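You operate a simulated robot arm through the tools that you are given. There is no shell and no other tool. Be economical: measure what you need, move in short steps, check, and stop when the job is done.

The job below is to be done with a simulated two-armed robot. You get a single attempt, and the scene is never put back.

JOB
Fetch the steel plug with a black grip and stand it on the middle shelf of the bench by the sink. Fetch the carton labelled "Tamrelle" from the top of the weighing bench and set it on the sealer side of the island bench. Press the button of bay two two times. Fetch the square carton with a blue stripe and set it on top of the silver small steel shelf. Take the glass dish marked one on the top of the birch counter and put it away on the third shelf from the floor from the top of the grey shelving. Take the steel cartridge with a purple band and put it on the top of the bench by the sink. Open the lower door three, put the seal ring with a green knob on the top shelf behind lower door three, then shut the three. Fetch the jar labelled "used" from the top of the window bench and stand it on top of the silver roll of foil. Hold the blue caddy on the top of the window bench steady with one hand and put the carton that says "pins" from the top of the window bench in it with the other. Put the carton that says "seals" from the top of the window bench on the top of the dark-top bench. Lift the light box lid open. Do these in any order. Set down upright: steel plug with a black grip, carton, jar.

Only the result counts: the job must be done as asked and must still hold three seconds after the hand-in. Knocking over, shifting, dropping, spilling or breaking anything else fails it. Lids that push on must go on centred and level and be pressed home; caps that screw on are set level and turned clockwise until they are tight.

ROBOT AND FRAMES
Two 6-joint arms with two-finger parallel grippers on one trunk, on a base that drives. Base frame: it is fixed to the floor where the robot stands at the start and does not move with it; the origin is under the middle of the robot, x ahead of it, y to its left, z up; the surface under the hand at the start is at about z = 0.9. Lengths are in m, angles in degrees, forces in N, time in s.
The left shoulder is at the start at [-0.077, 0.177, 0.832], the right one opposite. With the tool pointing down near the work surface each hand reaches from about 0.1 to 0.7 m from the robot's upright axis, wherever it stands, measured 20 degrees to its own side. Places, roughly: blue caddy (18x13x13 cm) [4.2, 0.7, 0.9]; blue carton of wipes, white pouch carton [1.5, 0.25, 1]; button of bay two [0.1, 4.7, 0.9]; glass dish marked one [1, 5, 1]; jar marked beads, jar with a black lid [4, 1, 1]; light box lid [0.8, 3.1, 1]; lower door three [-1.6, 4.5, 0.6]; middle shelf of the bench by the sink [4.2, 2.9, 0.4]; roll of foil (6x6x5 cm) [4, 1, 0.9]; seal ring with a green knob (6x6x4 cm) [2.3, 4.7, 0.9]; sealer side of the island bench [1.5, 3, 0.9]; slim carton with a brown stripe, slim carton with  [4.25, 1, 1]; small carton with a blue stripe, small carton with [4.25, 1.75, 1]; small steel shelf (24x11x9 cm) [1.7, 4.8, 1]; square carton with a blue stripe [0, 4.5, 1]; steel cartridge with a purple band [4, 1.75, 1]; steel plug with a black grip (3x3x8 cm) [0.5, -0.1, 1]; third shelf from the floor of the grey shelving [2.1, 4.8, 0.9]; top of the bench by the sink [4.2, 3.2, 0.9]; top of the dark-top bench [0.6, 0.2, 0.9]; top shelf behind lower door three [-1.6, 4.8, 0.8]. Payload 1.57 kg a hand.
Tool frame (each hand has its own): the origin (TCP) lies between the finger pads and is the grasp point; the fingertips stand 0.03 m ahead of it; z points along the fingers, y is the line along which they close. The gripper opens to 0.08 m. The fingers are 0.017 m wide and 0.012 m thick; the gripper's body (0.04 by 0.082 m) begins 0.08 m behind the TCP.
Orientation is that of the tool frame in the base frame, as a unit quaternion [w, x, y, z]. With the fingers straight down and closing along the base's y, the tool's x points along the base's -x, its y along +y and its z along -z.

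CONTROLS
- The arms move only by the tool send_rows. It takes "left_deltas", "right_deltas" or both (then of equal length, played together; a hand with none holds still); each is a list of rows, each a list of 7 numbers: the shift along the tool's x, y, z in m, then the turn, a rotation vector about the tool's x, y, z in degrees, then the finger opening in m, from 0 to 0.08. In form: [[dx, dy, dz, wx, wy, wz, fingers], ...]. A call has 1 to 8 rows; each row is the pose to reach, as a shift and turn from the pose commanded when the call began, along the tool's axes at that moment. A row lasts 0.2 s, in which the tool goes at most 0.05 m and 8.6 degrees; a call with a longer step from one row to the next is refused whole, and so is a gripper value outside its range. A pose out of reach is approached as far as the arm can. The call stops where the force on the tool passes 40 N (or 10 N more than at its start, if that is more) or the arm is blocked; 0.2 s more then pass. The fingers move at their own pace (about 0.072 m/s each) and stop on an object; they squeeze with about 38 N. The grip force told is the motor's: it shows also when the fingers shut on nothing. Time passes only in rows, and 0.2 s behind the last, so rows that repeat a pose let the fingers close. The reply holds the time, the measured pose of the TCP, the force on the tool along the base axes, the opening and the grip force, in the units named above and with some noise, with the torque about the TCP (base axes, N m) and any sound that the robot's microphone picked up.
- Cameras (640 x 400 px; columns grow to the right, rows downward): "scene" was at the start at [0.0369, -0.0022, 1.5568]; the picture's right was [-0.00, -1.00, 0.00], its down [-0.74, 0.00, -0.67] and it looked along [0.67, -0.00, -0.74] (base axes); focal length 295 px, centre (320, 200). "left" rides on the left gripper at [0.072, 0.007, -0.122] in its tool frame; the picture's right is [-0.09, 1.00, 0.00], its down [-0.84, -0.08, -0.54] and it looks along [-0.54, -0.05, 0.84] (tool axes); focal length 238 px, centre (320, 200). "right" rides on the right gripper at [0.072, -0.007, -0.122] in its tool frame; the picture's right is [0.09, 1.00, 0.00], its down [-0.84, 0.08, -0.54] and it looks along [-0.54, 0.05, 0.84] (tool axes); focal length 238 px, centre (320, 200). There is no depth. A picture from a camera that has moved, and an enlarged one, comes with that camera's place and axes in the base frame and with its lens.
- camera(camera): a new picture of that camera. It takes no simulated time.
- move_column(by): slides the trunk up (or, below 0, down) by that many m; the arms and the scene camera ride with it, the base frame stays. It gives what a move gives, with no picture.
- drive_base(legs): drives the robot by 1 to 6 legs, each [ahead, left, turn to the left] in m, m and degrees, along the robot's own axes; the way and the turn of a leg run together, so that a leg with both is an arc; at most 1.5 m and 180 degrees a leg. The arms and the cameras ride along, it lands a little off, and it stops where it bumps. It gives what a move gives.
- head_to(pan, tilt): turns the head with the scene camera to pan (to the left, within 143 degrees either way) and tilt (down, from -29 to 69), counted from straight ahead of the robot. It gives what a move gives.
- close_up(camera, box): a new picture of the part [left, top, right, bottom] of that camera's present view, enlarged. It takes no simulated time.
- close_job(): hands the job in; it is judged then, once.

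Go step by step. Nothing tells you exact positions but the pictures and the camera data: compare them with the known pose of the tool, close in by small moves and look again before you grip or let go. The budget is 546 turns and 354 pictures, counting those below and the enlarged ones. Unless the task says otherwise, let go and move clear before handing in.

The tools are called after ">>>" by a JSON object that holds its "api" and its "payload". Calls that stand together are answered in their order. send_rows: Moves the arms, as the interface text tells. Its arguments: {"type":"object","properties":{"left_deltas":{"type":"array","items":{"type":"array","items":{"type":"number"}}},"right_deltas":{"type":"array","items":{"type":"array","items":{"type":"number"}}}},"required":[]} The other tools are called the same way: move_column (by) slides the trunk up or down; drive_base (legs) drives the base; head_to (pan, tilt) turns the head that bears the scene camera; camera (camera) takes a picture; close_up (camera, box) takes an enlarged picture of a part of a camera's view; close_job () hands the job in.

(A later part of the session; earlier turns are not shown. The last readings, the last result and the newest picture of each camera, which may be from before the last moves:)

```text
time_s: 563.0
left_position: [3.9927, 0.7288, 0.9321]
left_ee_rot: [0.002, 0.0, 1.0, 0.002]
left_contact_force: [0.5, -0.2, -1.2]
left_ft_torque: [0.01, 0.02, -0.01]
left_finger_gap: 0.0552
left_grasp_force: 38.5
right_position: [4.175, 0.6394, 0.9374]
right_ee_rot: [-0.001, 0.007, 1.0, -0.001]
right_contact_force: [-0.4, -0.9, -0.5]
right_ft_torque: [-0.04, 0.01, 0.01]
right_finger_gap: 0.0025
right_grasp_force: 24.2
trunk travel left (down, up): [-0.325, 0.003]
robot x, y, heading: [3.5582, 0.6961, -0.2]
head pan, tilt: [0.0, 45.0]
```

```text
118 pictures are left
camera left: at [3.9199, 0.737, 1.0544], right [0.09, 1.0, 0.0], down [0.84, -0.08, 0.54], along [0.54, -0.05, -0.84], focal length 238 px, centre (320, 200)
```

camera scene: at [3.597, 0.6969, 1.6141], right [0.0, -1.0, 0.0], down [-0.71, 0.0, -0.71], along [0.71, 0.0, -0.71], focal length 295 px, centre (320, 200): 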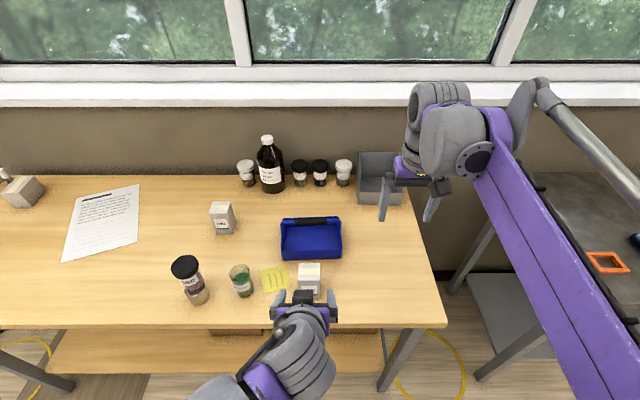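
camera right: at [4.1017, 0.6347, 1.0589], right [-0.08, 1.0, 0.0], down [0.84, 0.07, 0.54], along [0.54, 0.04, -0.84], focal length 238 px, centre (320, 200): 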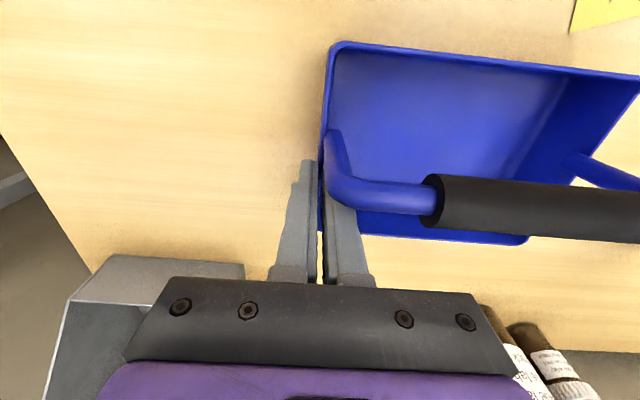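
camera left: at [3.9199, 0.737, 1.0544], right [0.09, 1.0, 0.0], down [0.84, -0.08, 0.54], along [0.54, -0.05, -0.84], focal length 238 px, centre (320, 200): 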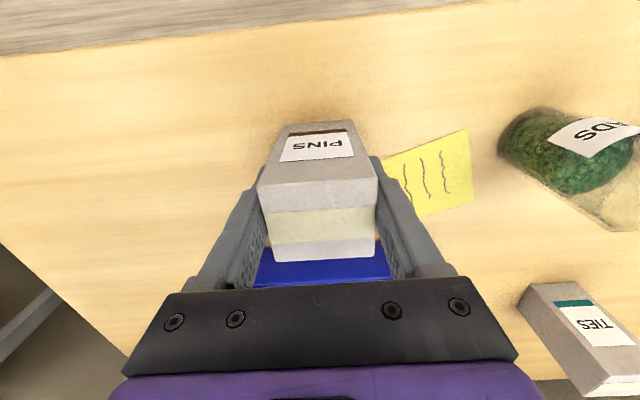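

Lift clear of the bar and move above the back strip.

>>> {"api": "send_rows", "payload": {"left_deltas": [[0, 0, -0.04, 0, 0, 0, 0.02], [0, 0, -0.08, 0, 0, 0, 0.02], [0, 0, -0.12, 0, 0, 0, 0.02], [0, 0, -0.16, 0, 0, 0, 0.02], [-0.04, 0, -0.17, 0, 0, 0, 0.02], [-0.085, 0, -0.17, 0, 0, 0, 0.02], [-0.13, 0.004, -0.17, 0, 0, 0, 0.02], [-0.175, 0.006, -0.17, 0, 0, 0, 0.02]]}}

>>> {"api": "camera", "payload": {"camera": "left"}}

>>> {"api": "camera", "payload": {"camera": "right"}}

>>> {"api": "close_up", "payload": {"camera": "scene", "box": [260, 140, 400, 280]}}

```text
time_s: 564.8
left_position: [4.1694, 0.7375, 1.0999]
left_ee_rot: [0.001, 0.0, 1.0, 0.0]
left_contact_force: [0.0, 0.6, -0.9]
left_ft_torque: [0.01, 0.03, 0.01]
left_finger_gap: 0.0554
left_grasp_force: 38.2
right_position: [4.1757, 0.6391, 0.9355]
right_ee_rot: [-0.001, 0.006, 1.0, -0.001]
right_contact_force: [2.1, -1.5, 1.7]
right_ft_torque: [-0.04, 0.19, -0.02]
right_finger_gap: 0.0026
right_grasp_force: 24.3
trunk travel left (down, up): [-0.325, 0.003]
robot x, y, heading: [3.556, 0.7002, -0.2]
head pan, tilt: [0.0, 45.0]
```

```text
117 pictures are left
camera left: at [4.0973, 0.7446, 1.2227], right [0.09, 1.0, 0.0], down [0.84, -0.08, 0.54], along [0.54, -0.05, -0.84], focal length 238 px, centre (320, 200)
```

left: 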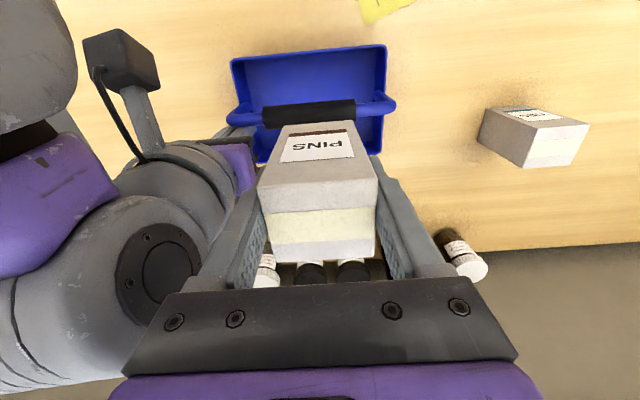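

```text
116 pictures are left
camera right: at [4.1025, 0.6344, 1.0589], right [-0.08, 1.0, 0.0], down [0.84, 0.07, 0.54], along [0.54, 0.04, -0.84], focal length 238 px, centre (320, 200)
```

right: 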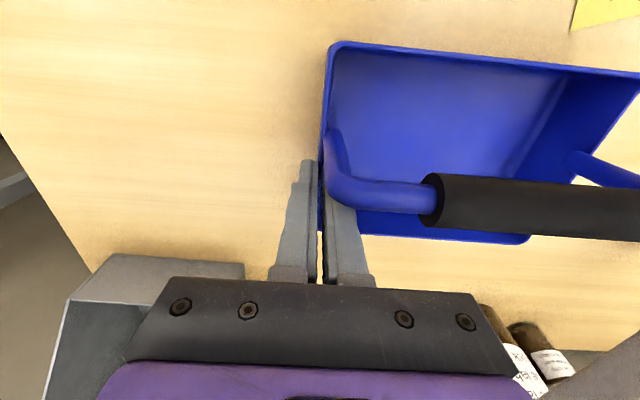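

```text
2.86 times, centred on (330, 210) of scene
camera zoom: at [3.5985, 0.6965, 1.6142], right [0.0, -1.0, 0.0], down [-0.71, 0.0, -0.71], along [0.71, 0.0, -0.71], focal length 842 px, centre (291, 171)
```

zoom: 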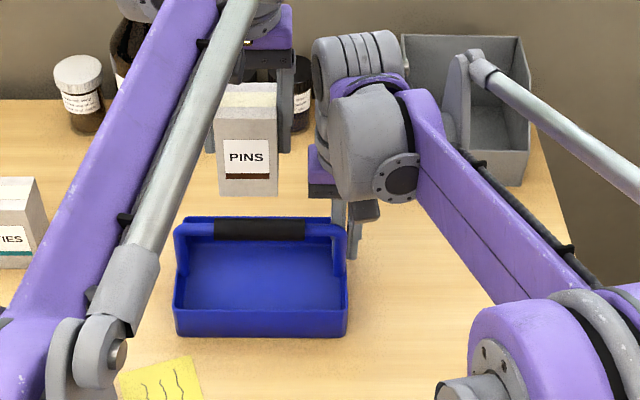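

The strip behind the bar spans x≈4.165–4.22; I target carton centre x≈4.193, y≈0.757 (away from the right hand). Shift and lower to just above the bar.

>>> {"api": "send_rows", "payload": {"left_deltas": [[-0.01, 0.01, 0.0, 0, 0, 0, 0.02], [-0.021, 0.0195, 0.0, 0, 0, 0, 0.02], [-0.021, 0.0195, 0.035, 0, 0, 0, 0.02], [-0.021, 0.0195, 0.035, 0, 0, 0, 0.02]]}}

>>> {"api": "camera", "payload": {"camera": "left"}}

>>> {"api": "close_up", "payload": {"camera": "scene", "box": [260, 140, 400, 280]}}

```text
time_s: 565.8
left_position: [4.1871, 0.7554, 1.0671]
left_ee_rot: [0.003, 0.0, 1.0, 0.001]
left_contact_force: [-0.1, -0.3, -0.3]
left_ft_torque: [0.01, 0.02, 0.02]
left_finger_gap: 0.0551
left_grasp_force: 37.6
right_position: [4.1753, 0.6407, 0.9357]
right_ee_rot: [0.0, 0.006, 1.0, -0.001]
right_contact_force: [1.0, -0.6, 0.8]
right_ft_torque: [-0.04, 0.21, 0.04]
right_finger_gap: 0.0025
right_grasp_force: 24.2
trunk travel left (down, up): [-0.325, 0.003]
robot x, y, heading: [3.559, 0.7004, -0.4]
head pan, tilt: [0.0, 45.0]
```

```text
114 pictures are left
camera left: at [4.1151, 0.7629, 1.1889], right [0.09, 1.0, 0.0], down [0.84, -0.08, 0.54], along [0.54, -0.05, -0.84], focal length 238 px, centre (320, 200)
```

left: 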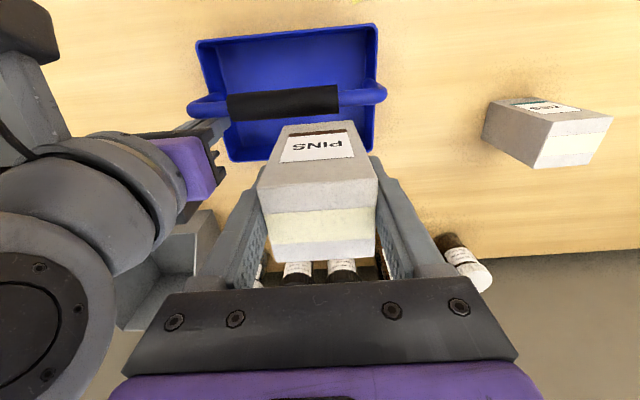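

```text
2.86 times, centred on (330, 210) of scene
camera zoom: at [3.5978, 0.6965, 1.6141], right [0.0, -1.0, 0.0], down [-0.71, 0.0, -0.71], along [0.71, 0.0, -0.71], focal length 842 px, centre (291, 171)
```

zoom: 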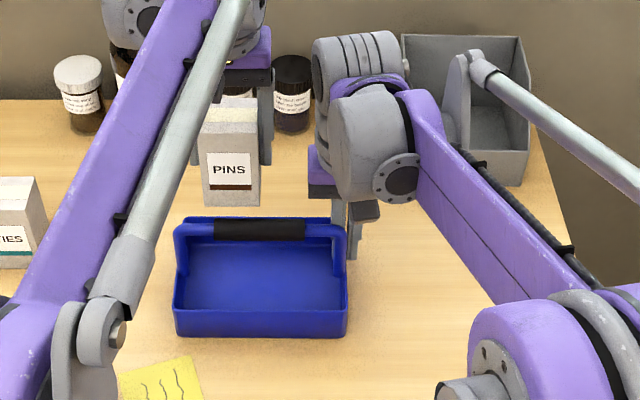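

>>> {"api": "send_rows", "payload": {"left_deltas": [[-0.005, 0.001, 0.0, 0, 0, 0, 0.02], [-0.005, 0.001, 0.02, 0, 0, 0, 0.02], [-0.005, 0.001, 0.04, 0, 0, 0, 0.02], [-0.005, 0.001, 0.06, 0, 0, 0, 0.02], [-0.005, 0.001, 0.08, 0, 0, 0, 0.02]]}}

>>> {"api": "camera", "payload": {"camera": "left"}}

>>> {"api": "close_up", "payload": {"camera": "scene", "box": [290, 180, 390, 260]}}

```text
time_s: 567.0
left_position: [4.1929, 0.7569, 0.9874]
left_ee_rot: [0.002, 0.0, 1.0, 0.001]
left_contact_force: [0.5, -0.1, -0.4]
left_ft_torque: [0.05, -0.05, 0.01]
left_finger_gap: 0.0553
left_grasp_force: 38.2
right_position: [4.1749, 0.6399, 0.9363]
right_ee_rot: [0.0, 0.007, 1.0, -0.001]
right_contact_force: [0.9, -0.3, -0.4]
right_ft_torque: [0.01, 0.09, 0.05]
right_finger_gap: 0.0027
right_grasp_force: 24.5
trunk travel left (down, up): [-0.325, 0.003]
robot x, y, heading: [3.5597, 0.6979, 0.1]
head pan, tilt: [0.0, 45.0]
```

```text
112 pictures are left
camera left: at [4.1209, 0.764, 1.1095], right [0.09, 1.0, 0.0], down [0.84, -0.08, 0.54], along [0.54, -0.05, -0.84], focal length 238 px, centre (320, 200)
```

left: 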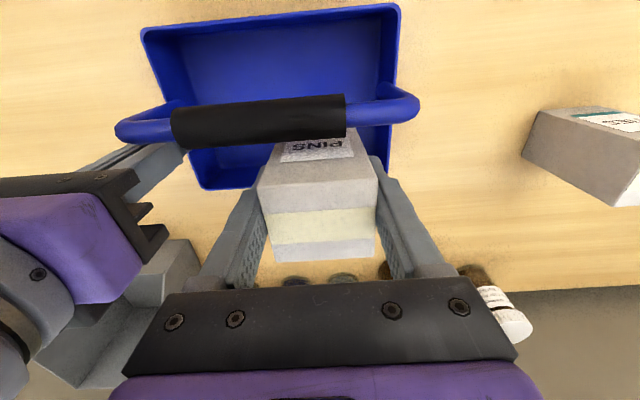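

```text
5.00 times, centred on (340, 220) of scene
camera zoom: at [3.5977, 0.6964, 1.6141], right [0.0, -1.0, 0.0], down [-0.71, 0.0, -0.71], along [0.71, 0.0, -0.71], focal length 1473 px, centre (220, 100)
```

zoom: 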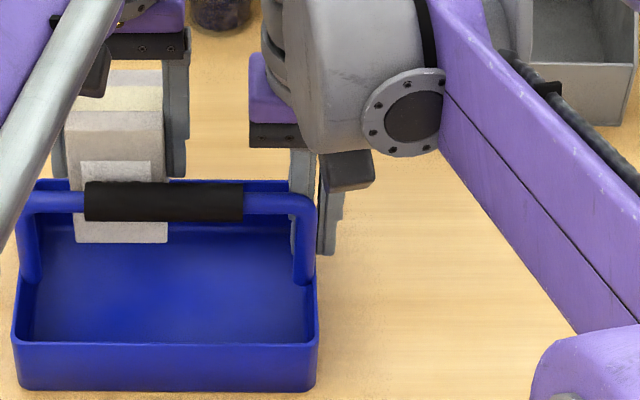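

The carton's base is past the bar and just above the rim. Continue down gently.

>>> {"api": "send_rows", "payload": {"left_deltas": [[0, 0, 0.012, 0, 0, 0, 0.02], [0, 0, 0.022, 0, 0, 0, 0.02], [0, 0, 0.032, 0, 0, 0, 0.02], [0, 0, 0.04, 0, 0, 0, 0.02], [0, 0, 0.046, 0, 0, 0, 0.02], [0, 0, 0.051, 0, 0, 0, 0.02], [0, 0, 0.056, 0, 0, 0, 0.02]]}}

>>> {"api": "close_up", "payload": {"camera": "scene", "box": [290, 180, 390, 260]}}

>>> {"api": "camera", "payload": {"camera": "left"}}

```text
time_s: 568.6
left_position: [4.1917, 0.7553, 0.9324]
left_ee_rot: [0.003, 0.0, 1.0, 0.001]
left_contact_force: [-1.4, 0.1, 35.3]
left_ft_torque: [-0.18, -0.01, -0.1]
left_finger_gap: 0.0555
left_grasp_force: 38.2
right_position: [4.1742, 0.6399, 0.9382]
right_ee_rot: [0.002, 0.006, 1.0, -0.001]
right_contact_force: [2.0, 0.1, -12.2]
right_ft_torque: [0.05, -0.44, -0.09]
right_finger_gap: 0.0027
right_grasp_force: 24.1
trunk travel left (down, up): [-0.325, 0.003]
robot x, y, heading: [3.5597, 0.6989, -0.0]
head pan, tilt: [0.0, 45.0]
```

```text
5.00 times, centred on (340, 220) of scene
camera zoom: at [3.5955, 0.6962, 1.6145], right [0.0, -1.0, 0.0], down [-0.71, 0.0, -0.71], along [0.71, 0.0, -0.71], focal length 1473 px, centre (220, 100)
```

zoom: 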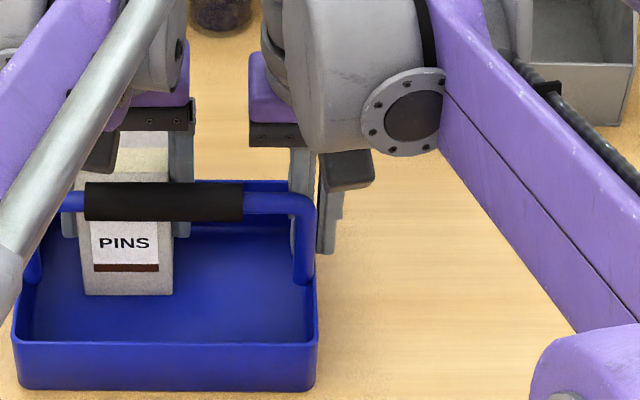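

```text
109 pictures are left
camera left: at [4.1203, 0.7621, 1.0544], right [0.09, 1.0, 0.0], down [0.83, -0.08, 0.55], along [0.54, -0.05, -0.84], focal length 238 px, centre (320, 200)
```

left: 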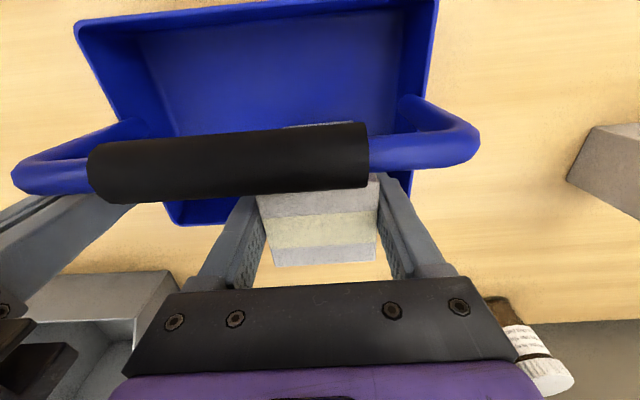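

The carton stands in the caddy while the right hand holds it. Open slightly and rise straight up.

>>> {"api": "send_rows", "payload": {"left_deltas": [[0, 0, -0.001, 0, 0, 0, 0.06], [0, 0, -0.001, 0, 0, 0, 0.066], [0, 0, -0.001, 0, 0, 0, 0.066], [0, 0, -0.03, 0, 0, 0, 0.066], [0, 0, -0.07, 0, 0, 0, 0.066], [0, 0, -0.11, 0, 0, 0, 0.066], [0, 0, -0.15, 0, 0, 0, 0.066]]}}

>>> {"api": "close_up", "payload": {"camera": "scene", "box": [290, 180, 390, 260]}}

>>> {"api": "camera", "payload": {"camera": "left"}}

```text
time_s: 570.2
left_position: [4.1877, 0.7557, 1.0799]
left_ee_rot: [0.001, 0.0, 1.0, 0.001]
left_contact_force: [0.3, -0.2, -0.3]
left_ft_torque: [-0.04, 0.02, 0.0]
left_finger_gap: 0.0661
left_grasp_force: 0.1
right_position: [4.1745, 0.6397, 0.9367]
right_ee_rot: [0.001, 0.006, 1.0, -0.001]
right_contact_force: [-1.4, -0.8, 14.0]
right_ft_torque: [-0.09, 0.14, -0.05]
right_finger_gap: 0.0025
right_grasp_force: 23.9
trunk travel left (down, up): [-0.325, 0.003]
robot x, y, heading: [3.5595, 0.7009, -0.1]
head pan, tilt: [0.0, 45.0]
```

```text
5.00 times, centred on (340, 220) of scene
camera zoom: at [3.5958, 0.6964, 1.6142], right [0.0, -1.0, 0.0], down [-0.71, 0.0, -0.71], along [0.71, 0.0, -0.71], focal length 1473 px, centre (220, 100)
```

zoom: 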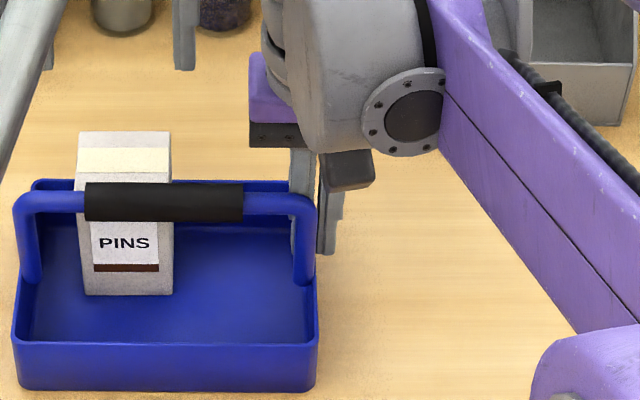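

```text
107 pictures are left
camera left: at [4.1163, 0.7625, 1.2018], right [0.09, 1.0, 0.0], down [0.83, -0.08, 0.55], along [0.54, -0.05, -0.84], focal length 238 px, centre (320, 200)
```

left: 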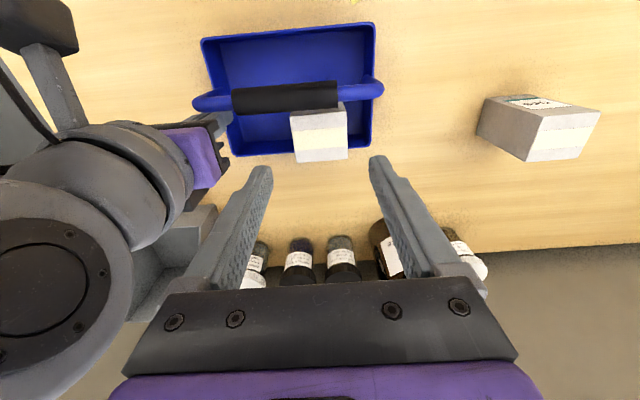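

Done. Release the caddy with the right hand and lift away.

>>> {"api": "send_rows", "payload": {"right_deltas": [[0, 0, 0, 0, 0, 0, 0.015], [0, 0, 0, 0, 0, 0, 0.03], [0, 0, 0, 0, 0, 0, 0.03], [0, 0, -0.03, 0, 0, 0, 0.03], [0, 0, -0.07, 0, 0, 0, 0.03], [0, -0.01, -0.11, 0, 0, 0, 0.03], [0.02, -0.02, -0.15, 0, 0, 0, 0.03], [0.06, -0.04, -0.17, 0, 0, 0, 0.03]]}}

>>> {"api": "send_rows", "payload": {"left_deltas": [[0.02, 0, -0.03, 0, 0, 0, 0.04], [0.06, 0.01, -0.05, 0, 0, 0, 0.02], [0.1, 0.03, -0.07, 0, 0, 0, 0.0], [0.14, 0.05, -0.08, 0, 0, 0, 0.0], [0.18, 0.07, -0.08, 0, 0, 0, 0.0]], "right_deltas": [[0.04, 0, -0.01, 0, 0, 0, 0.03], [0.08, 0, -0.02, 0, 0, 0, 0.03], [0.12, 0, -0.03, 0, 0, 0, 0.0], [0.16, 0, -0.04, 0, 0, 0, 0.0], [0.2, 0, -0.05, 0, 0, 0, 0.0]]}}

>>> {"api": "camera", "payload": {"camera": "scene"}}

```text
time_s: 572.0
left_position: [4.187, 0.7542, 1.0787]
left_ee_rot: [0.001, -0.001, 1.0, 0.001]
left_contact_force: [-0.4, -0.2, 1.4]
left_ft_torque: [-0.01, -0.05, 0.0]
left_finger_gap: 0.066
left_grasp_force: 0.1
right_position: [4.1105, 0.5977, 1.1077]
right_ee_rot: [0.001, 0.006, 1.0, -0.001]
right_contact_force: [-0.4, 0.3, 0.2]
right_ft_torque: [0.04, -0.02, -0.02]
right_finger_gap: 0.0299
right_grasp_force: 0.1
trunk travel left (down, up): [-0.325, 0.003]
robot x, y, heading: [3.5621, 0.6975, -0.3]
head pan, tilt: [0.0, 45.0]
```

```text
time_s: 573.2
left_position: [4.0115, 0.825, 1.156]
left_ee_rot: [0.002, 0.0, 1.0, 0.0]
left_contact_force: [-0.3, 0.2, -0.5]
left_ft_torque: [-0.02, -0.04, 0.0]
left_finger_gap: 0.0
left_grasp_force: 21.2
right_position: [3.9109, 0.6028, 1.1566]
right_ee_rot: [0.001, 0.006, 1.0, -0.001]
right_contact_force: [-0.2, -0.1, 0.2]
right_ft_torque: [-0.02, -0.04, 0.0]
right_finger_gap: 0.0001
right_grasp_force: 21.5
trunk travel left (down, up): [-0.325, 0.003]
robot x, y, heading: [3.5573, 0.6988, -0.2]
head pan, tilt: [0.0, 45.0]
```

```text
106 pictures are left
camera scene: at [3.594, 0.697, 1.6141], right [0.0, -1.0, 0.0], down [-0.71, 0.0, -0.71], along [0.71, 0.0, -0.71], focal length 295 px, centre (320, 200)
```

scene: 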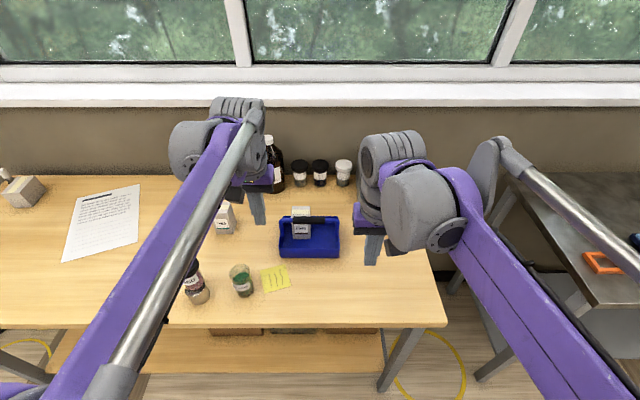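

Now to the cartons at the bench's left end to find "seals".

>>> {"api": "drive_base", "payload": {"legs": [[-0.15, 0, 0], [0, 1.0, 0]]}}

>>> {"api": "camera", "payload": {"camera": "scene"}}

>>> {"api": "close_up", "payload": {"camera": "scene", "box": [180, 130, 420, 280]}}

```text
time_s: 583.2
left_position: [3.8582, 1.8335, 1.1552]
left_ee_rot: [0.002, -0.007, 1.0, 0.0]
left_contact_force: [0.0, 1.1, -0.2]
left_ft_torque: [-0.01, 0.01, 0.0]
left_finger_gap: 0.0003
left_grasp_force: 21.0
right_position: [3.7603, 1.6093, 1.1551]
right_ee_rot: [-0.001, 0.0, 1.0, -0.001]
right_contact_force: [0.6, -0.4, 0.3]
right_ft_torque: [-0.02, 0.06, -0.01]
right_finger_gap: 0.0
right_grasp_force: 22.1
trunk travel left (down, up): [-0.325, 0.003]
robot x, y, heading: [3.4073, 1.6989, 0.5]
head pan, tilt: [0.0, 45.0]
```

```text
105 pictures are left
camera scene: at [3.4436, 1.6989, 1.6141], right [0.01, -1.0, 0.0], down [-0.71, -0.01, -0.71], along [0.71, 0.01, -0.71], focal length 295 px, centre (320, 200)
```

scene: 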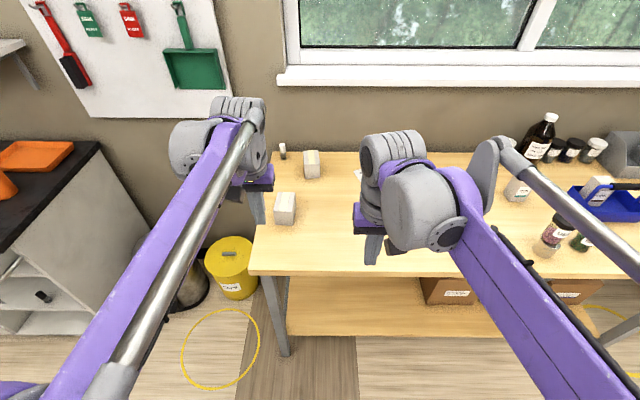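

```text
2.67 times, centred on (300, 205) of scene
camera zoom: at [3.4436, 1.6989, 1.6141], right [0.01, -1.0, 0.0], down [-0.71, -0.01, -0.71], along [0.71, 0.01, -0.71], focal length 786 px, centre (373, 187)
```

zoom: 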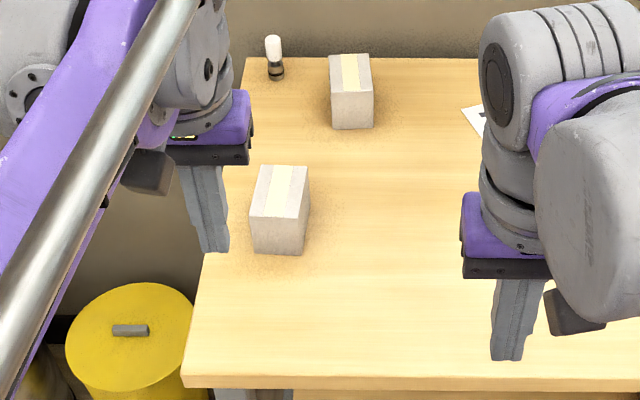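

Labels face the other way (toward +y). I'll move left a bit and read them.

>>> {"api": "drive_base", "payload": {"legs": [[-0.1, 0.65, 0]]}}

>>> {"api": "head_to", "payload": {"pan": -45, "tilt": 35}}

>>> {"api": "camera", "payload": {"camera": "scene"}}

```text
time_s: 589.4
left_position: [3.7508, 2.4817, 1.1552]
left_ee_rot: [0.001, -0.006, 1.0, 0.001]
left_contact_force: [-0.4, 0.4, 0.2]
left_ft_torque: [-0.02, 0.01, 0.03]
left_finger_gap: 0.0
left_grasp_force: 21.3
right_position: [3.6517, 2.2592, 1.1561]
right_ee_rot: [-0.001, 0.001, 1.0, 0.0]
right_contact_force: [-0.1, -0.1, 0.0]
right_ft_torque: [0.04, 0.01, 0.01]
right_finger_gap: 0.0001
right_grasp_force: 21.1
trunk travel left (down, up): [-0.325, 0.003]
robot x, y, heading: [3.3016, 2.3521, 0.3]
head pan, tilt: [0.0, 45.0]
```

```text
time_s: 590.5
left_position: [3.7513, 2.4823, 1.1566]
left_ee_rot: [0.002, -0.005, 1.0, 0.001]
left_contact_force: [-0.1, -0.1, -0.2]
left_ft_torque: [0.0, -0.01, -0.01]
left_finger_gap: 0.0001
left_grasp_force: 21.2
right_position: [3.6518, 2.2592, 1.1558]
right_ee_rot: [0.0, 0.001, 1.0, -0.001]
right_contact_force: [-0.2, 1.0, -0.5]
right_ft_torque: [-0.02, -0.02, -0.01]
right_finger_gap: 0.0
right_grasp_force: 21.0
trunk travel left (down, up): [-0.325, 0.003]
robot x, y, heading: [3.2966, 2.3523, 0.3]
head pan, tilt: [-45.0, 35.0]
```

```text
103 pictures are left
camera scene: at [3.3166, 2.2873, 1.6289], right [-0.7, -0.71, 0.0], down [-0.41, 0.4, -0.82], along [0.58, -0.57, -0.57], focal length 295 px, centre (320, 200)
```

scene: 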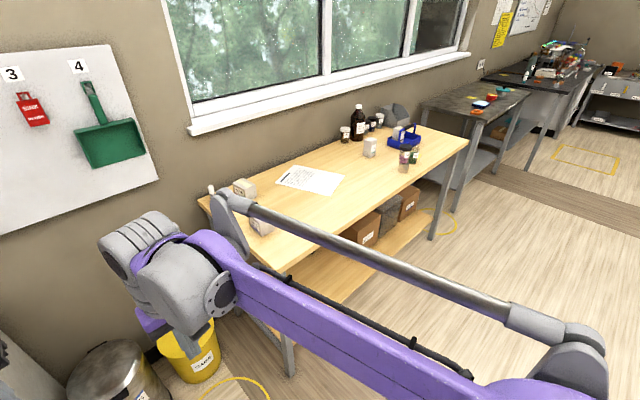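

>>> {"api": "close_up", "payload": {"camera": "scene", "box": [195, 165, 295, 240]}}

```text
5.33 times, centred on (245, 202) of scene
camera zoom: at [3.3166, 2.2873, 1.6289], right [-0.7, -0.71, 0.0], down [-0.41, 0.4, -0.82], along [0.58, -0.57, -0.57], focal length 1572 px, centre (720, 187)
```

zoom: 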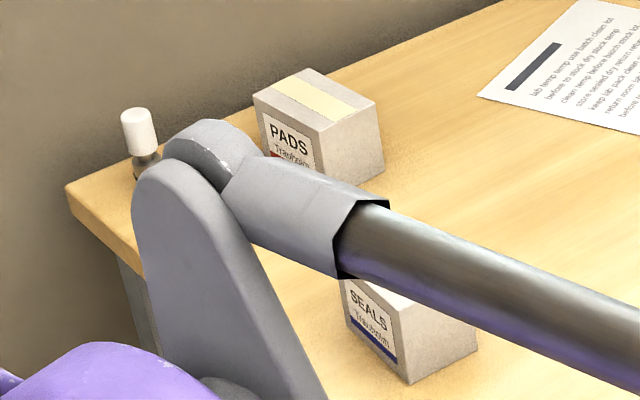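

SEALS is the nearer carton at about [4.115, 1.82], ~6 cm wide. I'll take it with the right hand.

>>> {"api": "drive_base", "payload": {"legs": [[0, -0.34, 0], [0.22, 0, -0.3]]}}

>>> {"api": "send_rows", "payload": {"right_deltas": [[-0.04, -0.02, -0.0, 0, 0, 0, 0.04], [-0.08, -0.05, 0.0, 0, 0, 0, 0.08], [-0.12, -0.08, 0.0, 0, 0, 0, 0.08], [-0.16, -0.1, 0.0, 0, 0, 0, 0.08]]}}

>>> {"api": "camera", "payload": {"camera": "right"}}

```text
time_s: 595.3
left_position: [3.9693, 2.137, 1.1554]
left_ee_rot: [0.001, 0.004, 1.0, 0.001]
left_contact_force: [-0.8, 0.8, 0.5]
left_ft_torque: [0.02, -0.03, -0.03]
left_finger_gap: 0.0003
left_grasp_force: 21.2
right_position: [3.8661, 1.9152, 1.1564]
right_ee_rot: [0.0, 0.011, 1.0, 0.0]
right_contact_force: [-0.5, -0.1, -0.4]
right_ft_torque: [0.04, -0.02, -0.03]
right_finger_gap: 0.0
right_grasp_force: 21.8
trunk travel left (down, up): [-0.325, 0.003]
robot x, y, heading: [3.512, 2.0168, -0.5]
head pan, tilt: [-45.0, 35.0]
```

```text
time_s: 596.3
left_position: [3.9712, 2.136, 1.1549]
left_ee_rot: [0.0, 0.004, 1.0, 0.001]
left_contact_force: [-0.2, -0.2, -0.5]
left_ft_torque: [-0.02, 0.01, 0.03]
left_finger_gap: 0.0
left_grasp_force: 20.9
right_position: [4.0311, 1.8124, 1.1545]
right_ee_rot: [0.0, 0.01, 1.0, -0.001]
right_contact_force: [-0.1, 0.3, 0.7]
right_ft_torque: [0.0, 0.02, 0.0]
right_finger_gap: 0.08
right_grasp_force: 0.2
trunk travel left (down, up): [-0.325, 0.003]
robot x, y, heading: [3.5134, 2.0124, -0.7]
head pan, tilt: [-45.0, 35.0]
```

```text
101 pictures are left
camera right: at [3.9571, 1.8076, 1.2763], right [-0.07, 1.0, 0.0], down [0.84, 0.06, 0.54], along [0.54, 0.04, -0.84], focal length 238 px, centre (320, 200)
```

right: 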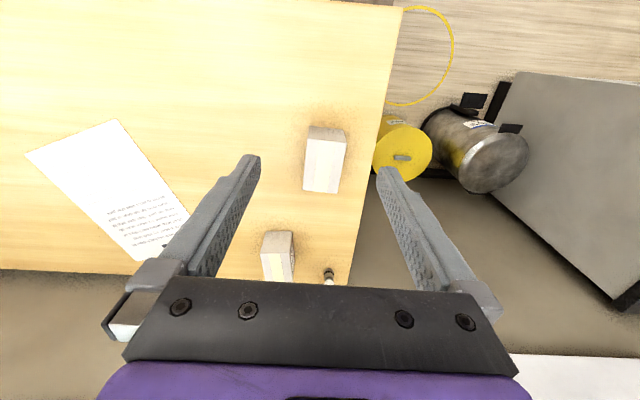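

>>> {"api": "send_rows", "payload": {"right_deltas": [[-0.03, 0.005, 0.03, 0, 0, 0, 0.08], [-0.06, 0.01, 0.06, 0, 0, 0, 0.08], [-0.084, 0.013, 0.095, 0, 0, 0, 0.08], [-0.084, 0.013, 0.135, 0, 0, 0, 0.08]]}}

>>> {"api": "camera", "payload": {"camera": "right"}}

```text
time_s: 597.3
left_position: [3.9698, 2.1358, 1.1555]
left_ee_rot: [0.001, 0.004, 1.0, 0.001]
left_contact_force: [-0.8, -0.6, -0.4]
left_ft_torque: [0.0, 0.01, -0.01]
left_finger_gap: 0.0
left_grasp_force: 21.6
right_position: [4.1117, 1.824, 1.0234]
right_ee_rot: [0.0, 0.01, 1.0, 0.0]
right_contact_force: [0.0, 0.3, 0.0]
right_ft_torque: [-0.01, 0.0, 0.0]
right_finger_gap: 0.0798
right_grasp_force: 0.1
trunk travel left (down, up): [-0.325, 0.003]
robot x, y, heading: [3.5163, 2.0144, -0.6]
head pan, tilt: [-45.0, 35.0]
```

```text
100 pictures are left
camera right: at [4.0395, 1.8191, 1.1454], right [-0.07, 1.0, 0.0], down [0.84, 0.06, 0.54], along [0.54, 0.04, -0.84], focal length 238 px, centre (320, 200)
```

right: 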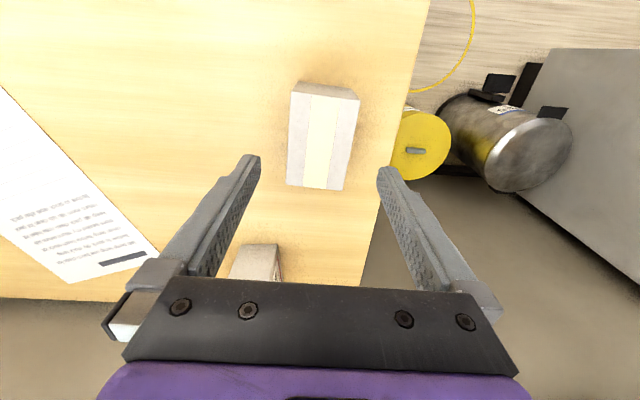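

>>> {"api": "send_rows", "payload": {"right_deltas": [[0, 0.003, 0.04, 0, 0, 0, 0.08], [0, 0.003, 0.08, 0, 0, 0, 0.08], [0, 0.003, 0.108, 0, 0, 0, 0.08], [0, 0.003, 0.108, 0, 0, 0, 0.05], [0, 0.003, 0.108, 0, 0, 0, 0.03], [0, 0.003, 0.108, 0, 0, 0, 0.03]]}}

>>> {"api": "camera", "payload": {"camera": "right"}}

```text
time_s: 598.7
left_position: [3.9692, 2.1362, 1.1556]
left_ee_rot: [0.002, 0.004, 1.0, 0.001]
left_contact_force: [-0.2, -0.3, -1.5]
left_ft_torque: [-0.01, -0.03, 0.04]
left_finger_gap: 0.0
left_grasp_force: 21.0
right_position: [4.1079, 1.826, 0.9154]
right_ee_rot: [0.0, 0.01, 1.0, -0.002]
right_contact_force: [1.0, 1.0, 0.6]
right_ft_torque: [-0.01, 0.03, -0.01]
right_finger_gap: 0.0596
right_grasp_force: 38.3
trunk travel left (down, up): [-0.325, 0.003]
robot x, y, heading: [3.5131, 2.0146, -0.6]
head pan, tilt: [-45.0, 35.0]
```

```text
99 pictures are left
camera right: at [4.0353, 1.8207, 1.0384], right [-0.07, 1.0, 0.0], down [0.84, 0.06, 0.54], along [0.54, 0.04, -0.84], focal length 238 px, centre (320, 200)
```

right: 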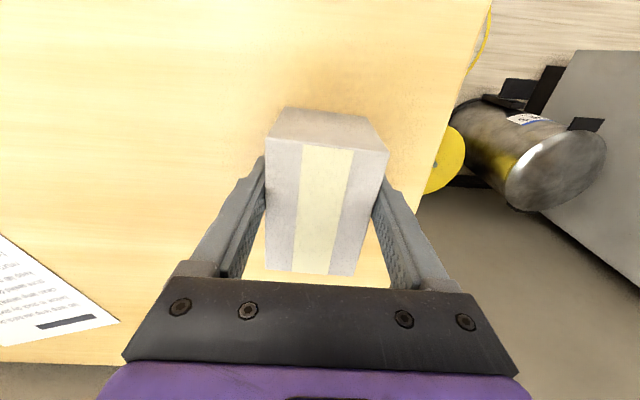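

Held at 6 cm. Lift and retract for travel.

>>> {"api": "send_rows", "payload": {"right_deltas": [[0, 0, -0.03, 0, 0, 0, 0.03], [0, 0, -0.07, 0, 0, 0, 0.03], [0, 0, -0.11, 0, 0, 0, 0.03], [0.02, 0, -0.15, 0, 0, 0, 0.03], [0.05, 0, -0.18, 0, 0, 0, 0.03], [0.09, 0, -0.21, 0, 0, 0, 0.03], [0.13, 0, -0.23, 0, 0, 0, 0.03], [0.17, 0, -0.25, 0, 0, 0, 0.03]]}}

>>> {"api": "drive_base", "payload": {"legs": [[-0.5, 0, 0.5], [0, -0.45, 0], [-1.3, 0, 0], [-1.3, 0, 0]]}}

```text
time_s: 600.5
left_position: [3.9674, 2.1364, 1.1555]
left_ee_rot: [0.002, 0.003, 1.0, 0.001]
left_contact_force: [0.6, -0.1, -0.2]
left_ft_torque: [0.01, -0.01, -0.01]
left_finger_gap: 0.0
left_grasp_force: 21.6
right_position: [3.9388, 1.8323, 1.1639]
right_ee_rot: [0.0, 0.01, 1.0, -0.001]
right_contact_force: [0.2, -0.3, -1.5]
right_ft_torque: [0.0, -0.01, -0.02]
right_finger_gap: 0.0595
right_grasp_force: 37.8
trunk travel left (down, up): [-0.325, 0.003]
robot x, y, heading: [3.5128, 2.012, -0.8]
head pan, tilt: [-45.0, 35.0]
```

```text
time_s: 619.8
left_position: [0.8768, 1.6975, 1.1555]
left_ee_rot: [0.002, -0.026, 1.0, 0.0]
left_contact_force: [0.0, 0.5, 0.4]
left_ft_torque: [0.01, 0.02, 0.0]
left_finger_gap: 0.0
left_grasp_force: 21.0
right_position: [0.8663, 1.3941, 1.1644]
right_ee_rot: [-0.001, -0.02, 1.0, -0.001]
right_contact_force: [0.5, 0.4, -0.8]
right_ft_torque: [-0.02, -0.02, -0.02]
right_finger_gap: 0.0595
right_grasp_force: 38.0
trunk travel left (down, up): [-0.325, 0.003]
robot x, y, heading: [0.4273, 1.5472, 3.0]
head pan, tilt: [-45.0, 35.0]
```

>>> {"api": "drive_base", "payload": {"legs": [[-0.8, 0, -3], [0, -1.4, 0]]}}

>>> {"api": "head_to", "payload": {"pan": 0, "tilt": 40}}

>>> {"api": "camera", "payload": {"camera": "scene"}}

```text
time_s: 636.4
left_position: [0.0525, 0.2417, 1.1562]
left_ee_rot: [0.001, 0.003, 1.0, 0.002]
left_contact_force: [0.3, -1.4, -0.5]
left_ft_torque: [0.01, -0.04, 0.0]
left_finger_gap: 0.0
left_grasp_force: 21.3
right_position: [0.0246, -0.0613, 1.1633]
right_ee_rot: [0.0, 0.008, 1.0, -0.002]
right_contact_force: [0.0, -0.4, -0.4]
right_ft_torque: [0.02, 0.05, 0.01]
right_finger_gap: 0.0593
right_grasp_force: 37.8
trunk travel left (down, up): [-0.325, 0.003]
robot x, y, heading: [-0.404, 0.1205, -0.7]
head pan, tilt: [-45.0, 35.0]
```

```text
time_s: 637.5
left_position: [0.0535, 0.2421, 1.1566]
left_ee_rot: [0.002, 0.003, 1.0, 0.0]
left_contact_force: [0.0, -0.1, 0.0]
left_ft_torque: [0.01, 0.0, 0.02]
left_finger_gap: 0.0
left_grasp_force: 21.2
right_position: [0.0246, -0.0621, 1.1633]
right_ee_rot: [0.0, 0.009, 1.0, -0.001]
right_contact_force: [0.1, 0.4, -1.0]
right_ft_torque: [-0.01, 0.03, 0.02]
right_finger_gap: 0.0595
right_grasp_force: 38.2
trunk travel left (down, up): [-0.325, 0.003]
robot x, y, heading: [-0.4033, 0.1163, -0.5]
head pan, tilt: [0.0, 40.0]
```

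```text
98 pictures are left
camera scene: at [-0.3614, 0.1169, 1.6214], right [-0.01, -1.0, 0.0], down [-0.64, 0.01, -0.77], along [0.77, -0.01, -0.64], focal length 295 px, centre (320, 200)
```

scene: 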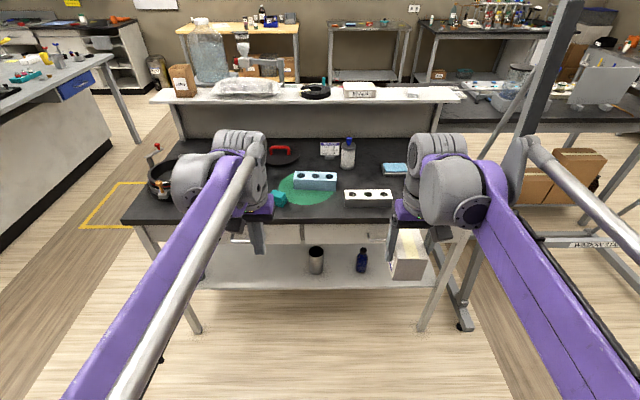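

>>> {"api": "drive_base", "payload": {"legs": [[0.4, 0, 0.5]]}}

>>> {"api": "head_to", "payload": {"pan": 0, "tilt": 50}}

>>> {"api": "camera", "payload": {"camera": "scene"}}

>>> {"api": "camera", "payload": {"camera": "right"}}

```text
time_s: 639.9
left_position: [0.4397, 0.2377, 1.1555]
left_ee_rot: [0.003, 0.003, 1.0, 0.001]
left_contact_force: [-0.2, 0.1, -0.1]
left_ft_torque: [-0.01, 0.01, -0.01]
left_finger_gap: 0.0
left_grasp_force: 21.5
right_position: [0.4116, -0.0657, 1.163]
right_ee_rot: [0.0, 0.01, 1.0, -0.001]
right_contact_force: [0.4, 0.5, -0.3]
right_ft_torque: [-0.03, 0.03, -0.01]
right_finger_gap: 0.0592
right_grasp_force: 37.8
trunk travel left (down, up): [-0.325, 0.003]
robot x, y, heading: [-0.0156, 0.1144, -0.5]
head pan, tilt: [0.0, 40.0]
```

```text
time_s: 640.6
left_position: [0.4404, 0.2389, 1.1545]
left_ee_rot: [0.001, 0.003, 1.0, 0.0]
left_contact_force: [-0.1, -0.9, 0.8]
left_ft_torque: [0.02, 0.02, -0.03]
left_finger_gap: 0.0
left_grasp_force: 21.4
right_position: [0.4105, -0.0661, 1.164]
right_ee_rot: [0.0, 0.01, 1.0, -0.002]
right_contact_force: [-0.2, -0.7, -0.9]
right_ft_torque: [-0.02, 0.01, -0.02]
right_finger_gap: 0.0595
right_grasp_force: 38.0
trunk travel left (down, up): [-0.325, 0.003]
robot x, y, heading: [-0.0124, 0.1191, -0.6]
head pan, tilt: [0.0, 50.0]
```

```text
97 pictures are left
camera scene: at [0.0179, 0.1131, 1.6073], right [-0.01, -1.0, 0.0], down [-0.77, 0.01, -0.64], along [0.64, -0.01, -0.77], focal length 295 px, centre (320, 200)
```

scene: 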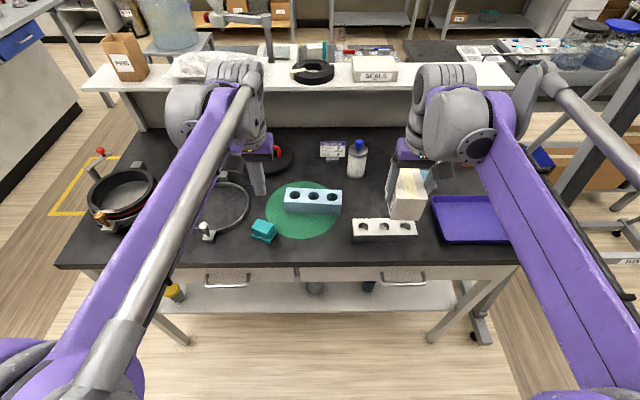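

```text
96 pictures are left
camera right: at [0.3385, -0.0708, 1.2861], right [-0.07, 1.0, 0.0], down [0.84, 0.06, 0.54], along [0.54, 0.04, -0.84], focal length 238 px, centre (320, 200)
```

right: 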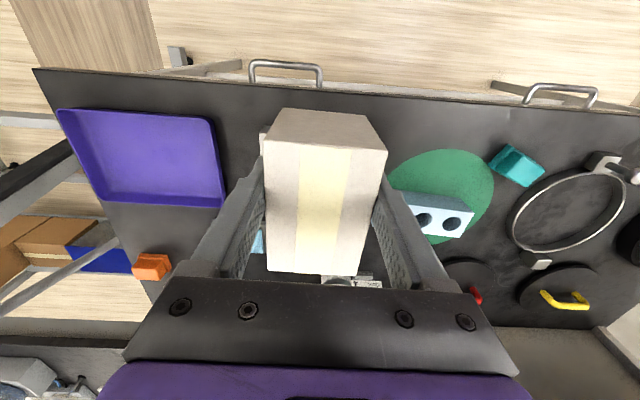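

A free spot on the dark-top bench is around [0.60, -0.055], between the bottle, blocks and sponge. Move over it.

>>> {"api": "send_rows", "payload": {"right_deltas": [[-0.045, 0.003, 0.0, 0, 0, 0, 0.03], [-0.09, 0.006, 0.01, 0, 0, 0, 0.03], [-0.135, 0.01, 0.03, 0, 0, 0, 0.03], [-0.175, 0.011, 0.05, 0, 0, 0, 0.03], [-0.183, 0.011, 0.09, 0, 0, 0, 0.03], [-0.183, 0.011, 0.13, 0, 0, 0, 0.03]]}}

>>> {"api": "camera", "payload": {"camera": "right"}}

>>> {"api": "close_up", "payload": {"camera": "scene", "box": [290, 120, 450, 260]}}

```text
time_s: 642.0
left_position: [0.4401, 0.2384, 1.1558]
left_ee_rot: [0.001, 0.004, 1.0, 0.002]
left_contact_force: [-0.2, 0.0, -0.2]
left_ft_torque: [0.0, 0.0, 0.01]
left_finger_gap: 0.0
left_grasp_force: 21.8
right_position: [0.5954, -0.0628, 1.0328]
right_ee_rot: [-0.001, 0.01, 1.0, -0.001]
right_contact_force: [0.4, -0.6, -0.4]
right_ft_torque: [-0.05, -0.01, -0.01]
right_finger_gap: 0.0595
right_grasp_force: 38.4
trunk travel left (down, up): [-0.325, 0.003]
robot x, y, heading: [-0.0167, 0.1155, -0.6]
head pan, tilt: [0.0, 50.0]
```

```text
95 pictures are left
camera right: at [0.5236, -0.0676, 1.1561], right [-0.07, 1.0, 0.0], down [0.84, 0.06, 0.54], along [0.54, 0.04, -0.84], focal length 238 px, centre (320, 200)
```

right: 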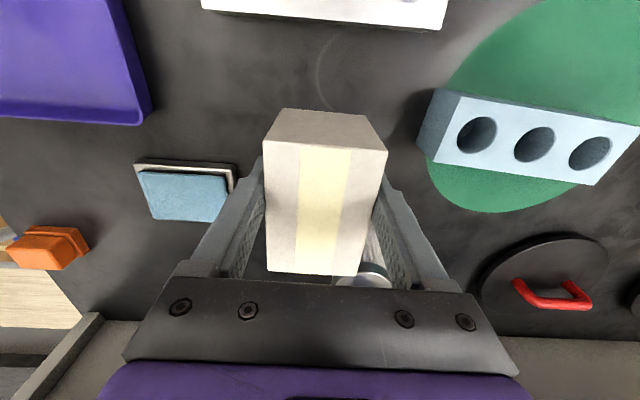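

```text
2.86 times, centred on (370, 190) of scene
camera zoom: at [0.018, 0.1129, 1.6072], right [-0.01, -1.0, 0.0], down [-0.77, 0.01, -0.64], along [0.64, -0.01, -0.77], focal length 842 px, centre (177, 229)
```

zoom: 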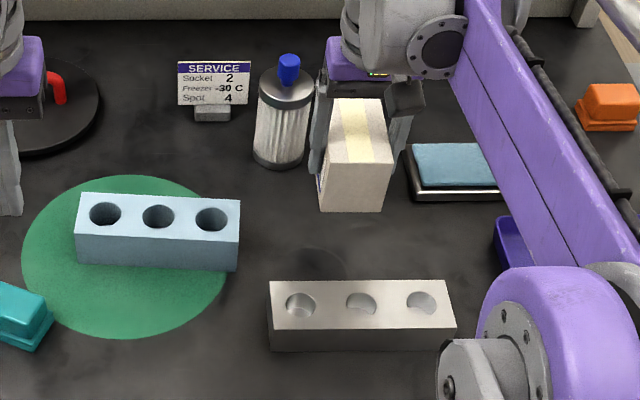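

>>> {"api": "send_rows", "payload": {"right_deltas": [[0.012, 0, 0.02, 0, 0, 0, 0.03], [0.012, 0, 0.05, 0, 0, 0, 0.03], [0.012, 0, 0.072, 0, 0, 0, 0.03], [0.012, 0, 0.082, 0, 0, 0, 0.03], [0.012, 0, 0.087, 0, 0, 0, 0.03], [0.012, 0, 0.092, 0, 0, 0, 0.03], [0.012, 0, 0.096, 0, 0, 0, 0.03], [0.012, 0, 0.1, 0, 0, 0, 0.03]]}}

>>> {"api": "close_up", "payload": {"camera": "scene", "box": [290, 120, 450, 260]}}

```text
time_s: 643.8
left_position: [0.4362, 0.238, 1.1566]
left_ee_rot: [0.003, 0.004, 1.0, 0.001]
left_contact_force: [0.0, 0.2, 0.9]
left_ft_torque: [0.03, -0.01, -0.01]
left_finger_gap: 0.0001
left_grasp_force: 21.4
right_position: [0.5793, -0.0579, 0.9352]
right_ee_rot: [0.001, 0.011, 1.0, -0.001]
right_contact_force: [-3.5, -3.0, 35.8]
right_ft_torque: [0.15, 0.04, 0.07]
right_finger_gap: 0.0596
right_grasp_force: 37.9
trunk travel left (down, up): [-0.325, 0.003]
robot x, y, heading: [-0.0174, 0.1178, -0.9]
head pan, tilt: [0.0, 50.0]
```

```text
2.86 times, centred on (370, 190) of scene
camera zoom: at [0.0131, 0.1137, 1.6073], right [-0.01, -1.0, 0.0], down [-0.76, 0.01, -0.64], along [0.64, -0.01, -0.76], focal length 842 px, centre (177, 229)
```

zoom: 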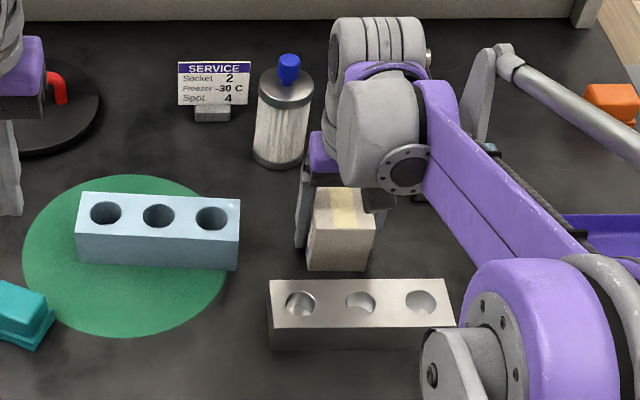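

On the bench. Open and lift away.

>>> {"api": "send_rows", "payload": {"right_deltas": [[0, 0, -0.001, 0, 0, 0, 0.066], [0, 0, -0.001, 0, 0, 0, 0.078], [0, 0, -0.001, 0, 0, 0, 0.078], [0, 0, -0.03, 0, 0, 0, 0.078], [0, 0, -0.07, 0, 0, 0, 0.078], [0, 0, -0.11, 0, 0, 0, 0.078], [0.02, 0, -0.15, 0, 0, 0, 0.078], [0.06, 0, -0.18, 0, 0, 0, 0.078]]}}

>>> {"api": "camera", "payload": {"camera": "scene"}}

>>> {"api": "close_up", "payload": {"camera": "scene", "box": [290, 120, 450, 260]}}

```text
time_s: 645.6
left_position: [0.4381, 0.2379, 1.157]
left_ee_rot: [0.002, 0.003, 1.0, 0.001]
left_contact_force: [-0.8, -0.2, -1.1]
left_ft_torque: [-0.03, -0.01, 0.03]
left_finger_gap: 0.0
left_grasp_force: 21.4
right_position: [0.5213, -0.0543, 1.1107]
right_ee_rot: [0.0, 0.01, 1.0, -0.001]
right_contact_force: [-0.3, 0.8, 0.1]
right_ft_torque: [0.02, -0.03, 0.02]
right_finger_gap: 0.0779
right_grasp_force: 0.1
trunk travel left (down, up): [-0.325, 0.003]
robot x, y, heading: [-0.0162, 0.1141, -0.9]
head pan, tilt: [0.0, 50.0]
```

```text
92 pictures are left
camera scene: at [0.0149, 0.1132, 1.6072], right [-0.01, -1.0, 0.0], down [-0.76, 0.01, -0.64], along [0.64, -0.01, -0.76], focal length 295 px, centre (320, 200)
```

scene: 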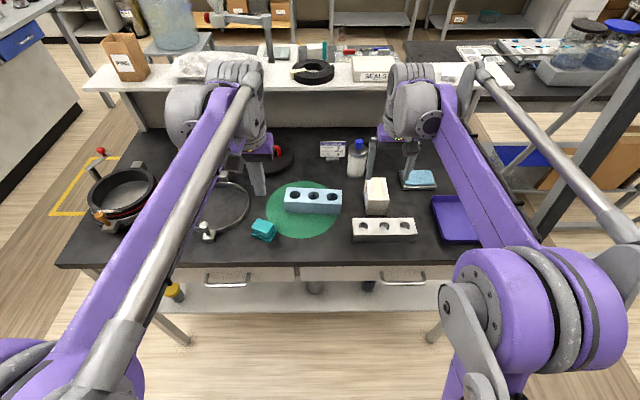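

```text
2.86 times, centred on (370, 190) of scene
camera zoom: at [0.0149, 0.1132, 1.6072], right [-0.01, -1.0, 0.0], down [-0.76, 0.01, -0.64], along [0.64, -0.01, -0.76], focal length 842 px, centre (177, 229)
```

zoom: 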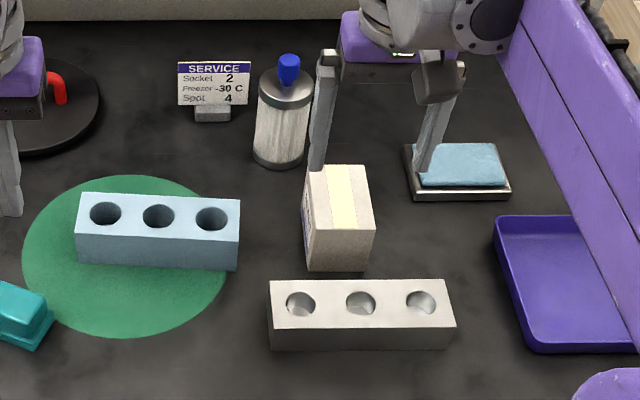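

All items are placed. I'll back the robot clear before handing in.

>>> {"api": "drive_base", "payload": {"legs": [[-0.4, 0, 0]]}}

>>> {"api": "head_to", "payload": {"pan": 55, "tilt": 15}}

>>> {"api": "camera", "payload": {"camera": "scene"}}

```text
time_s: 648.1
left_position: [0.0481, 0.2423, 1.1553]
left_ee_rot: [0.002, 0.003, 1.0, 0.001]
left_contact_force: [-0.3, 0.7, 0.4]
left_ft_torque: [-0.03, -0.01, -0.01]
left_finger_gap: 0.0
left_grasp_force: 21.6
right_position: [0.135, -0.0496, 1.1116]
right_ee_rot: [0.0, 0.009, 1.0, -0.001]
right_contact_force: [-0.9, -0.1, 0.3]
right_ft_torque: [0.01, -0.02, 0.04]
right_finger_gap: 0.0781
right_grasp_force: 0.0
trunk travel left (down, up): [-0.325, 0.003]
robot x, y, heading: [-0.4102, 0.1221, -0.5]
head pan, tilt: [0.0, 50.0]
```

```text
time_s: 649.3
left_position: [0.0483, 0.2424, 1.1556]
left_ee_rot: [0.001, 0.003, 1.0, 0.001]
left_contact_force: [0.8, -0.4, 0.3]
left_ft_torque: [-0.01, -0.02, -0.01]
left_finger_gap: 0.0003
left_grasp_force: 21.4
right_position: [0.1339, -0.049, 1.1117]
right_ee_rot: [0.0, 0.008, 1.0, -0.001]
right_contact_force: [-0.2, 0.4, 0.2]
right_ft_torque: [0.02, -0.02, -0.02]
right_finger_gap: 0.078
right_grasp_force: 0.1
trunk travel left (down, up): [-0.325, 0.003]
robot x, y, heading: [-0.409, 0.1183, -0.5]
head pan, tilt: [55.0, 15.0]
```

```text
90 pictures are left
camera scene: at [-0.3972, 0.1937, 1.6609], right [0.81, -0.58, 0.0], down [-0.15, -0.21, -0.97], along [0.56, 0.79, -0.26], focal length 295 px, centre (320, 200)
```

scene: 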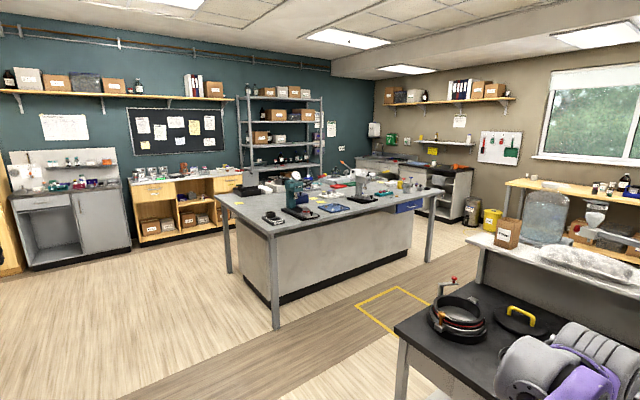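

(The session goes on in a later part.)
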